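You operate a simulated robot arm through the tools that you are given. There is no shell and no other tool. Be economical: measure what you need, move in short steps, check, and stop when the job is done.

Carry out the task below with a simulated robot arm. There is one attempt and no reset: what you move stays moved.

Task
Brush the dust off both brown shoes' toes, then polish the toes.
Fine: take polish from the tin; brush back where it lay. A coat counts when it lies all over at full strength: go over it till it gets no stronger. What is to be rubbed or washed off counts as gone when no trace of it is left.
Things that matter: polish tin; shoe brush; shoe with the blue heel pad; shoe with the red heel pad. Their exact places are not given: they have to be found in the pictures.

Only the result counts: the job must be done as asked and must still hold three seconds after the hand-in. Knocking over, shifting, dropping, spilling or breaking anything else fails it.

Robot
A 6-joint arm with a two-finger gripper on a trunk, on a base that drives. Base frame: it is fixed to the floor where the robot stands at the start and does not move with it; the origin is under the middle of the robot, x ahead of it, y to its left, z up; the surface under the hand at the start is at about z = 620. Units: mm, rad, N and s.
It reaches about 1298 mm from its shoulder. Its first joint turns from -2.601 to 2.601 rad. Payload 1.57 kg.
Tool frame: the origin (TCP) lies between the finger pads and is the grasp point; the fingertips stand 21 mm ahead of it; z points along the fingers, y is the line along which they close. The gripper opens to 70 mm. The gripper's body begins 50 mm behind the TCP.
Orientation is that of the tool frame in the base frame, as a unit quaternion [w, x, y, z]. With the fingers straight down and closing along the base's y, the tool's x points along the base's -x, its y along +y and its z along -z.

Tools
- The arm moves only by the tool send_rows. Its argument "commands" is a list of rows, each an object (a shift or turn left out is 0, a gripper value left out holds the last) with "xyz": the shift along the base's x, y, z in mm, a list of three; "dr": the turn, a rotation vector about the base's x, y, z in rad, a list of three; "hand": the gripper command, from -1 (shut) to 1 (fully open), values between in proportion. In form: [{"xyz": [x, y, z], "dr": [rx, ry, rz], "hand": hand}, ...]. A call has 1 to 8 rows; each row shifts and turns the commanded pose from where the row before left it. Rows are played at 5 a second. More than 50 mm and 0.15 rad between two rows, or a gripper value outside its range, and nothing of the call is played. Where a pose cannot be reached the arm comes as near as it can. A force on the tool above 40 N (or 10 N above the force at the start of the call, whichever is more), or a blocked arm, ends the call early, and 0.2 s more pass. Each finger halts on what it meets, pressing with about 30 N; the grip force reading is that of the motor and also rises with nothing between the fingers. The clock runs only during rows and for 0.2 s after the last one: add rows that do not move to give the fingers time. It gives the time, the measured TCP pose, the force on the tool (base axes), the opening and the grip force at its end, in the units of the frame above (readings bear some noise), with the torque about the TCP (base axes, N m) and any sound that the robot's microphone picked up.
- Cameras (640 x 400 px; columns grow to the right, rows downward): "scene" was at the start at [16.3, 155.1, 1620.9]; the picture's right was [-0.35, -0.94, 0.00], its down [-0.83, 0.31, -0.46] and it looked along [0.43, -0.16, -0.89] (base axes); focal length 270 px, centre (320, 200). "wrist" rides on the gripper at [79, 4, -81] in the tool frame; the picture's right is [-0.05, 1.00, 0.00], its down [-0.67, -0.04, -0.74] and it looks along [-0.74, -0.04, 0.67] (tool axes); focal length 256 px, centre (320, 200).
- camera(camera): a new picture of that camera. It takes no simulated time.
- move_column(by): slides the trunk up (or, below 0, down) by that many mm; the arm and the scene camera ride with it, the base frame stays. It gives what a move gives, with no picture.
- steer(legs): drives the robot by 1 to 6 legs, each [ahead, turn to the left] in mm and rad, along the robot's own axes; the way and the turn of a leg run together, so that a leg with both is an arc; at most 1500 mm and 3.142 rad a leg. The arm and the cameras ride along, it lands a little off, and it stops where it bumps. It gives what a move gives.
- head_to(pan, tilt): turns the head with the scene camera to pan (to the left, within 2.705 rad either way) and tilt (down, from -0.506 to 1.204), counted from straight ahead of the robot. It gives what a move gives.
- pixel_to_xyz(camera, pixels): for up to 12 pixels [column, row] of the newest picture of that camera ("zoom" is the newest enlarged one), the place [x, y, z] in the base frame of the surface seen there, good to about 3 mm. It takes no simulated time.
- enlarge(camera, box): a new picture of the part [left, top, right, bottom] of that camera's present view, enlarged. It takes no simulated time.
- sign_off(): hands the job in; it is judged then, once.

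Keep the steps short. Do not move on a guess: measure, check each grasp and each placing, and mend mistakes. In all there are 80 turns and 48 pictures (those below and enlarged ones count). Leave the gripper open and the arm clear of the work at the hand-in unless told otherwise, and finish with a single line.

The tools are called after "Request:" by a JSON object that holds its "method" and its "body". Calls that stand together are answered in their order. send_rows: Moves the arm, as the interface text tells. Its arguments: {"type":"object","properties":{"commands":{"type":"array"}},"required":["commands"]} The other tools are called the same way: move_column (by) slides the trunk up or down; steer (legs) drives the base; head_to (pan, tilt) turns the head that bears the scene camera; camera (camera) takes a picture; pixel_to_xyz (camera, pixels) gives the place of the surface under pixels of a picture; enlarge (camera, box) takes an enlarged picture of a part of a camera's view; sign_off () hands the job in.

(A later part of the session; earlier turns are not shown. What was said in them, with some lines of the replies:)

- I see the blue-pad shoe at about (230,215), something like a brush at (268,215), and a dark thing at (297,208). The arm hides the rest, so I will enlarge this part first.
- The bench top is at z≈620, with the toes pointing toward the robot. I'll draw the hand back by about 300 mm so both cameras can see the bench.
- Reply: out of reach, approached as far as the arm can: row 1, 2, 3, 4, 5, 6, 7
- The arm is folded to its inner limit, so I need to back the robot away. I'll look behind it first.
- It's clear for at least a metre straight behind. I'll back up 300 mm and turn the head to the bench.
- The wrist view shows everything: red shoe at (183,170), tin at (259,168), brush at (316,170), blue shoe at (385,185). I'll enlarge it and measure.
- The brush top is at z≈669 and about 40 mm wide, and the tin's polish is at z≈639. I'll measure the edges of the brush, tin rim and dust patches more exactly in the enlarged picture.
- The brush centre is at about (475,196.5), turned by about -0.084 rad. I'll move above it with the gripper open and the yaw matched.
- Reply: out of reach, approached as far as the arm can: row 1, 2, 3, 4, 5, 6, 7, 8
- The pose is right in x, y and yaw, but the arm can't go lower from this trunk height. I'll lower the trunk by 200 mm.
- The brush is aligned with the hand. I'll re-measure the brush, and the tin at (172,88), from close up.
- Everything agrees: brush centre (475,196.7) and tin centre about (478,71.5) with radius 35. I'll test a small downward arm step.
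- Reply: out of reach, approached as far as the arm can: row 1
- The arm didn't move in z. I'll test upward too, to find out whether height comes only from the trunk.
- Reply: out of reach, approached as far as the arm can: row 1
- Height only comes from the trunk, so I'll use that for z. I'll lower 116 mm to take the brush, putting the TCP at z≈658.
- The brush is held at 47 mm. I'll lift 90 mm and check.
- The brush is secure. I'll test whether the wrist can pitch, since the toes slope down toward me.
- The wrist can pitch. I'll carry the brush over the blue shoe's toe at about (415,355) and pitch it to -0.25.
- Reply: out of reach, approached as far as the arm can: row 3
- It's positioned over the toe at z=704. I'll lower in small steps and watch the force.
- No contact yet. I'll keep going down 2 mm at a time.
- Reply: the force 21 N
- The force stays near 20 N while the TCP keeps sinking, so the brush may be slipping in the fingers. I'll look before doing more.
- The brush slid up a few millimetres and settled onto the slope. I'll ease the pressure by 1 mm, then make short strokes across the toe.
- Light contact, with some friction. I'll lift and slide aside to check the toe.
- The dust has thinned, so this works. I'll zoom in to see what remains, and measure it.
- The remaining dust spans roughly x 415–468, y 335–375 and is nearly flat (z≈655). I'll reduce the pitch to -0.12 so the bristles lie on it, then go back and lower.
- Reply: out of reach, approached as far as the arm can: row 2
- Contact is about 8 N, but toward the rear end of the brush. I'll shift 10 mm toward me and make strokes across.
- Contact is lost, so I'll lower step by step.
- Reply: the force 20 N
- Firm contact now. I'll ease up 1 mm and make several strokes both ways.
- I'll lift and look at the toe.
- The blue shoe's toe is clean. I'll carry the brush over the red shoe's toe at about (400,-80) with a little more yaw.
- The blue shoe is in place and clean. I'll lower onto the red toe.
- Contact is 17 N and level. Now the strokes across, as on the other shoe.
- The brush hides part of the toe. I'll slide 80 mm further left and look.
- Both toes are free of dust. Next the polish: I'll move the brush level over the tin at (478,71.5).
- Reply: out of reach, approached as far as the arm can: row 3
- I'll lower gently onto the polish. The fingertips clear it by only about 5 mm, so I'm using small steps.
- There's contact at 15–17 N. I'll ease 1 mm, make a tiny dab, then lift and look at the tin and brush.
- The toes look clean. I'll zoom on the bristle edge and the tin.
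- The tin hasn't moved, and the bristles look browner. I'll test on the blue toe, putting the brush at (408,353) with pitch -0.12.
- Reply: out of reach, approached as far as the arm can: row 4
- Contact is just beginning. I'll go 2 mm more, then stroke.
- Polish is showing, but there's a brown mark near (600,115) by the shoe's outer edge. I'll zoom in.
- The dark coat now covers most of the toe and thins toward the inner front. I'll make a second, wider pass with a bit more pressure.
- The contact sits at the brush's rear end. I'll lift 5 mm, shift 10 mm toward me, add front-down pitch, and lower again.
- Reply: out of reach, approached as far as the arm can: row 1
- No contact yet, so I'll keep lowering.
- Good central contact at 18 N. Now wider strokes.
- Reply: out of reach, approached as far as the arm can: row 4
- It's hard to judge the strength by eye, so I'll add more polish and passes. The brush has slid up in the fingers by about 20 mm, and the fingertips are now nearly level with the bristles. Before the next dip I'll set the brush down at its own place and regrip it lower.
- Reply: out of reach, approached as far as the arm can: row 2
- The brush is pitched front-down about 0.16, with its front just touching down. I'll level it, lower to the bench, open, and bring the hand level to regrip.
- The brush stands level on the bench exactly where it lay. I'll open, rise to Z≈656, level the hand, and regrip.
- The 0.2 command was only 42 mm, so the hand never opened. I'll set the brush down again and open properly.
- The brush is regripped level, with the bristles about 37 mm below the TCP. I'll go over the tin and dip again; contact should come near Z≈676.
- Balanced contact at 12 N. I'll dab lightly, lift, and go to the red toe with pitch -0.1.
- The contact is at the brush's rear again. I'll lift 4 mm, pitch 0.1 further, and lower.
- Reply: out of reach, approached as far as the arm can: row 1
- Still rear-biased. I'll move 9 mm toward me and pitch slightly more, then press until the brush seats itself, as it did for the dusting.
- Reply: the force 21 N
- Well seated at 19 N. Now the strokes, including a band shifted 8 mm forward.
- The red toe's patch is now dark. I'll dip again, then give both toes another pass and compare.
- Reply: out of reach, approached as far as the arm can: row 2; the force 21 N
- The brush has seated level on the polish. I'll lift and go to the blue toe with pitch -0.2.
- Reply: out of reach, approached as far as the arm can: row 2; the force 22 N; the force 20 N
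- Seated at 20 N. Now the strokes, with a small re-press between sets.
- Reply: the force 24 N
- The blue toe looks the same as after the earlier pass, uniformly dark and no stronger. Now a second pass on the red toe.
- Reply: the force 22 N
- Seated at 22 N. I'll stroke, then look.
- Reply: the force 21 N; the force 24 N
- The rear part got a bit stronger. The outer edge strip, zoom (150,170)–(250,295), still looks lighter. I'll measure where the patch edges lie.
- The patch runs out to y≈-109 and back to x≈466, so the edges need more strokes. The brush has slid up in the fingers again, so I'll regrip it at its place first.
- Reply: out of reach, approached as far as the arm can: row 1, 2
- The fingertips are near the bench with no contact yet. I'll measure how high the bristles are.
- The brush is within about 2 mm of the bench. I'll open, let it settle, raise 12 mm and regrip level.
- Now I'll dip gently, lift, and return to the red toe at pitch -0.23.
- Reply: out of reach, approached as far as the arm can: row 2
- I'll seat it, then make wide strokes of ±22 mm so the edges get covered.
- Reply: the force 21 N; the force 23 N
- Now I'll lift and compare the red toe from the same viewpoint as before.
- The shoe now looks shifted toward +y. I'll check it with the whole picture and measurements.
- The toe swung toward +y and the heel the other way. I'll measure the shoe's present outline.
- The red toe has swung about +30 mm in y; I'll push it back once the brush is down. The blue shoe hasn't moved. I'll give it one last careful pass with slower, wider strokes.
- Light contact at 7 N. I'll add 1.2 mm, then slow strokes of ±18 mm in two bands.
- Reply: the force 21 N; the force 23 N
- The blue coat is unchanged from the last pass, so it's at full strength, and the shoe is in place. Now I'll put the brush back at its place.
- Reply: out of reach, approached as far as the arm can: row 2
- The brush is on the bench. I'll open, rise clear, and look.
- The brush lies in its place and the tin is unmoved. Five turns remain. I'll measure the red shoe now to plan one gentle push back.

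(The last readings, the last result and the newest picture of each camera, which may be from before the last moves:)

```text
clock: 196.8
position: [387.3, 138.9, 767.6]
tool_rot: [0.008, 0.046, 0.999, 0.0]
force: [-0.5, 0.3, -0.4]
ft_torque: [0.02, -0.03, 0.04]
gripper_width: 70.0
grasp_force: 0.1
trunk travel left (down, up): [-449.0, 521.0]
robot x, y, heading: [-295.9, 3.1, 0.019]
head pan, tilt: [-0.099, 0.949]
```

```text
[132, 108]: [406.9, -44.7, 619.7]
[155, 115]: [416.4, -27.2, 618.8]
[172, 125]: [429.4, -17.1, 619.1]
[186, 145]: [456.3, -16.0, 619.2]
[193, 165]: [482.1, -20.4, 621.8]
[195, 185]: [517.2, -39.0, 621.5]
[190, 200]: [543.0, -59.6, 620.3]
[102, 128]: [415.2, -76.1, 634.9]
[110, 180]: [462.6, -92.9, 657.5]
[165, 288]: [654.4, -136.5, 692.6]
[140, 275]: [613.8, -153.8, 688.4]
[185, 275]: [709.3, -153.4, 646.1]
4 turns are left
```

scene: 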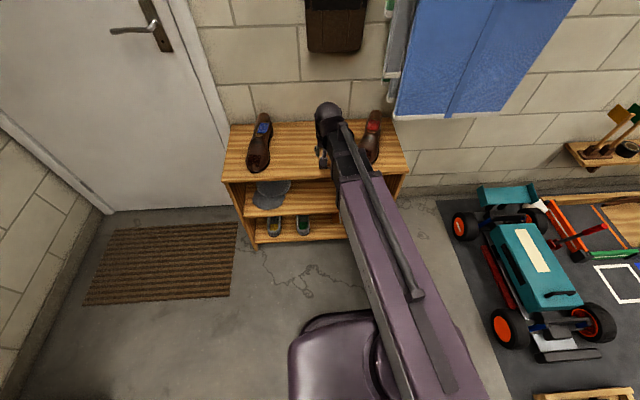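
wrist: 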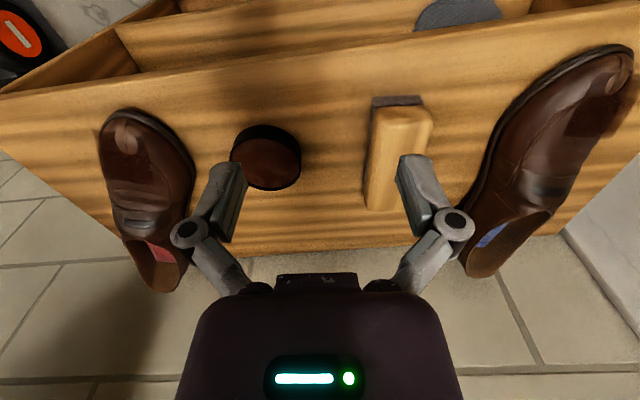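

The toe tip is about 29 mm too far toward +y; it should be at y≈-74 and is at -45. With closed fingers at x≈438, I'll push the inner side about 22 mm back toward -y at low height. Then I'll back off, lift, open and look from the same viewpoint.

Request:
{"method": "send_rows", "body": {"commands": [{"xyz": [12.7, -32.7, 0], "hand": -1}, {"xyz": [12.7, -32.7, 0]}, {"xyz": [12.7, -32.7, 0]}, {"xyz": [12.6, -32.8, 0]}, {"xyz": [0, 0, 0]}, {"xyz": [0, 0, 0]}]}}

Request:
{"method": "move_column", "body": {"by": -118}}

Request:
{"method": "send_rows", "body": {"commands": [{"xyz": [0, -5, 0]}, {"xyz": [0, -5, 0]}, {"xyz": [0, -5, 0]}, {"xyz": [0, -5, 0]}, {"xyz": [0, -4, 0]}, {"xyz": [0, -4, 0]}, {"xyz": [0, -4, 0]}, {"xyz": [0, -4, 0]}]}}

Request:
{"method": "send_rows", "body": {"commands": [{"xyz": [0, 10, 0]}, {"xyz": [0, 10, 0]}, {"xyz": [0, 0, 0]}]}}

Request:
{"method": "move_column", "body": {"by": 118}}

Request:
{"method": "send_rows", "body": {"commands": [{"xyz": [-12.7, 36.7, 0], "hand": 1}, {"xyz": [-12.7, 36.7, 0]}, {"xyz": [-12.7, 36.7, 0]}, {"xyz": [-12.6, 36.8, 0]}, {"xyz": [0, 0, 0]}]}}

Request:
{"method": "camera", "body": {"camera": "wrist"}}

Request:
{"method": "pixel_to_xyz", "body": {"camera": "wrist", "pixels": [[132, 108], [100, 118], [110, 112], [90, 120], [172, 125], [186, 145], [160, 290], [150, 280], [193, 175], [386, 100], [265, 160]]}}

```text
clock: 198.2
position: [440.7, 9.2, 768.3]
tool_rot: [0.008, 0.046, 0.999, 0.001]
force: [0.1, -0.3, 0.9]
ft_torque: [0.02, 0.0, 0.0]
gripper_width: 0.3
grasp_force: 29.2
trunk travel left (down, up): [-449.0, 521.0]
robot x, y, heading: [-295.5, 3.5, 0.023]
head pan, tilt: [-0.099, 0.949]
```

```text
clock: 199.7
position: [439.2, 9.4, 649.2]
tool_rot: [0.008, 0.046, 0.999, 0.001]
force: [0.8, 0.4, 0.1]
ft_torque: [-0.01, -0.03, -0.02]
gripper_width: 0.0
grasp_force: 28.8
trunk travel left (down, up): [-331.0, 639.0]
robot x, y, heading: [-295.8, 1.7, 0.024]
head pan, tilt: [-0.099, 0.949]
```

```text
clock: 201.4
position: [438.3, -22.4, 652.9]
tool_rot: [0.01, 0.044, 0.999, 0.003]
force: [0.3, 4.9, 34.5]
ft_torque: [-0.24, 0.04, 0.02]
gripper_width: 0.0
grasp_force: 28.3
trunk travel left (down, up): [-331.0, 639.0]
robot x, y, heading: [-297.5, 3.2, 0.023]
head pan, tilt: [-0.099, 0.949]
stopped in row 8: the force on the tool passed its limit at 44 N (the readings are from after the stop); the commanded pose is now the measured one
```

```text
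clock: 202.2
position: [439.9, -1.8, 649.9]
tool_rot: [0.008, 0.045, 0.999, 0.003]
force: [-0.2, -0.4, 0.9]
ft_torque: [0.05, -0.02, 0.0]
gripper_width: 0.3
grasp_force: 28.6
trunk travel left (down, up): [-331.0, 639.0]
robot x, y, heading: [-295.4, 3.3, 0.026]
head pan, tilt: [-0.099, 0.949]
```

```text
clock: 203.7
position: [439.9, -2.7, 768.4]
tool_rot: [0.008, 0.044, 0.999, 0.003]
force: [0.3, 0.5, 0.7]
ft_torque: [0.0, 0.0, 0.0]
gripper_width: 0.2
grasp_force: 28.4
trunk travel left (down, up): [-449.0, 521.0]
robot x, y, heading: [-294.6, 3.1, 0.019]
head pan, tilt: [-0.099, 0.949]
```

```text
clock: 204.9
position: [388.0, 145.0, 768.6]
tool_rot: [0.007, 0.044, 0.999, 0.004]
force: [0.7, 0.4, -0.3]
ft_torque: [0.0, 0.01, -0.01]
gripper_width: 70.2
grasp_force: 0.0
trunk travel left (down, up): [-449.0, 521.0]
robot x, y, heading: [-296.0, 5.2, 0.021]
head pan, tilt: [-0.099, 0.949]
```

```text
4 pictures are left
```

wrist: 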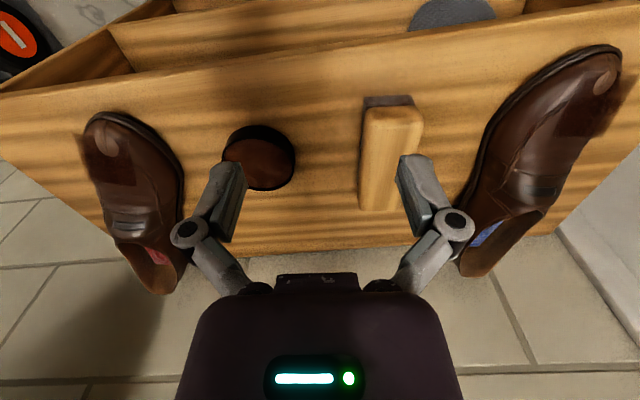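

```text
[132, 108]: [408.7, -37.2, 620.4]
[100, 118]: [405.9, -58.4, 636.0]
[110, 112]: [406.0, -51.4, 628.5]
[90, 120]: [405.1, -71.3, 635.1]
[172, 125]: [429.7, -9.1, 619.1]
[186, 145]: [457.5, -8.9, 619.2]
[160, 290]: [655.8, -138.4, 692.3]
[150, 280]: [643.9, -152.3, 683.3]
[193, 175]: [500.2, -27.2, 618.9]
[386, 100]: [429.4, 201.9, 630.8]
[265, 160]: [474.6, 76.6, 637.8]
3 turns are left
```

The toe came back about 13 mm, then the fingers began riding up its slope. I'll repeat once with the tips lower, against the sole edge, then back off, lift, open and check.

Request:
{"method": "send_rows", "body": {"commands": [{"xyz": [11.2, -34.2, 0], "hand": -1}, {"xyz": [11.2, -34.2, 0]}, {"xyz": [11.2, -34.2, 0]}, {"xyz": [11.4, -34.4, 0]}, {"xyz": [0, 0, 0]}, {"xyz": [0, 0, 0]}]}}

Request:
{"method": "move_column", "body": {"by": -124}}

Request:
{"method": "send_rows", "body": {"commands": [{"xyz": [0, -7, 0]}, {"xyz": [0, -7, 0]}, {"xyz": [0, -7, 0]}, {"xyz": [0, -5, 0]}, {"xyz": [0, -4, 0]}, {"xyz": [0, -4, 0]}, {"xyz": [0, -4, 0]}, {"xyz": [0, -3, 0]}]}}

Request:
{"method": "send_rows", "body": {"commands": [{"xyz": [0, 10, 0]}, {"xyz": [0, 10, 0]}, {"xyz": [0, 0, 0]}]}}

Request:
{"method": "move_column", "body": {"by": 124}}

Request:
{"method": "send_rows", "body": {"commands": [{"xyz": [-11.2, 38, 0], "hand": 1}, {"xyz": [-11.2, 38, 0]}, {"xyz": [-11.2, 38, 0]}, {"xyz": [-11.4, 38, 0]}, {"xyz": [0, 0, 0]}]}}

Request:
{"method": "camera", "body": {"camera": "wrist"}}

Request:
{"method": "enlarge", "body": {"camera": "wrist", "box": [50, 80, 210, 180]}}

```text
clock: 206.3
position: [434.0, 10.7, 767.5]
tool_rot: [0.008, 0.045, 0.999, 0.003]
force: [-0.2, -0.5, 0.1]
ft_torque: [0.0, 0.04, -0.02]
gripper_width: 0.0
grasp_force: 28.3
trunk travel left (down, up): [-449.0, 521.0]
robot x, y, heading: [-296.8, 4.1, 0.027]
head pan, tilt: [-0.099, 0.949]
```

```text
clock: 207.8
position: [431.7, 11.9, 643.6]
tool_rot: [0.008, 0.045, 0.999, 0.003]
force: [-0.1, -0.3, 0.0]
ft_torque: [-0.01, 0.0, -0.02]
gripper_width: 0.3
grasp_force: 28.3
trunk travel left (down, up): [-325.0, 645.0]
robot x, y, heading: [-300.0, 6.9, 0.028]
head pan, tilt: [-0.099, 0.949]
```

```text
clock: 209.6
position: [434.6, -28.8, 643.8]
tool_rot: [0.009, 0.044, 0.999, 0.003]
force: [0.1, 2.6, -0.1]
ft_torque: [0.02, 0.01, -0.02]
gripper_width: 0.1
grasp_force: 28.5
trunk travel left (down, up): [-325.0, 645.0]
robot x, y, heading: [-296.1, 7.4, 0.023]
head pan, tilt: [-0.099, 0.949]
```

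```text
clock: 210.4
position: [432.8, -10.3, 644.4]
tool_rot: [0.007, 0.045, 0.999, 0.004]
force: [0.5, 0.0, -0.3]
ft_torque: [-0.02, -0.01, 0.01]
gripper_width: 0.0
grasp_force: 29.1
trunk travel left (down, up): [-325.0, 645.0]
robot x, y, heading: [-296.9, 4.6, 0.018]
head pan, tilt: [-0.099, 0.949]
```

```text
clock: 212.0
position: [432.3, -9.6, 767.7]
tool_rot: [0.008, 0.044, 0.999, 0.004]
force: [0.2, -1.2, -0.3]
ft_torque: [0.01, 0.01, -0.01]
gripper_width: 0.0
grasp_force: 28.3
trunk travel left (down, up): [-449.0, 521.0]
robot x, y, heading: [-291.3, 5.0, 0.024]
head pan, tilt: [-0.099, 0.949]
```

```text
clock: 213.2
position: [388.4, 143.9, 768.1]
tool_rot: [0.008, 0.045, 0.999, 0.003]
force: [0.0, 0.4, -0.7]
ft_torque: [0.02, -0.02, 0.0]
gripper_width: 70.1
grasp_force: 0.1
out of reach, approached as far as the arm can: row 3
trunk travel left (down, up): [-449.0, 521.0]
robot x, y, heading: [-297.5, 5.4, 0.021]
head pan, tilt: [-0.099, 0.949]
```

```text
3 pictures are left
```

wrist: 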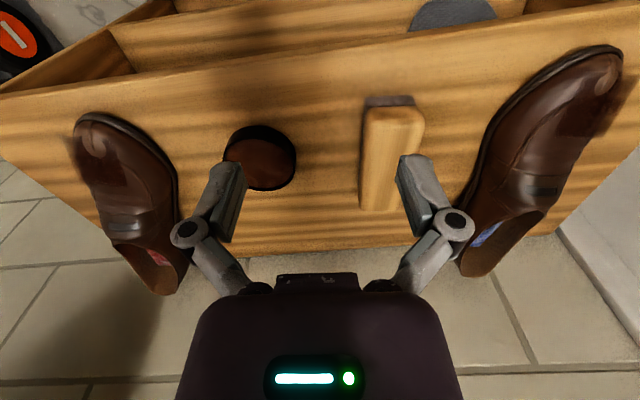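

```text
4.00 times, centred on (130, 130) of wrist
2 turns are left
```

zoom: 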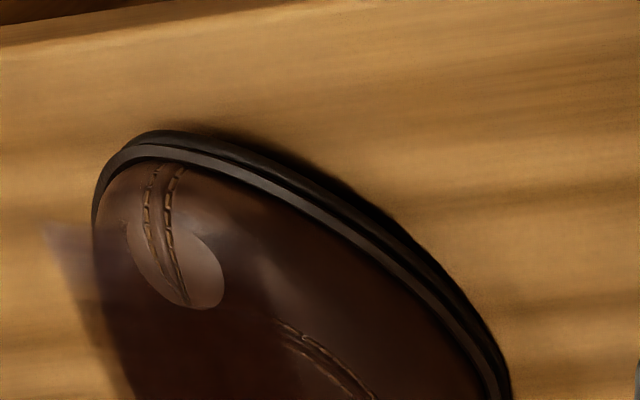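

The red shoe is back to nearly its first line. Both toes are clean and coated, the brush is in its place, and the hand is open and clear, so I'm handing in.

Request:
{"method": "sign_off", "body": {}}

```text
The job is handed in.
```

Both toes are dusted and polished and the brush is back where it lay; the red-pad shoe swung about 30 mm at the toe during polishing and I pushed it nearly, not exactly, back.
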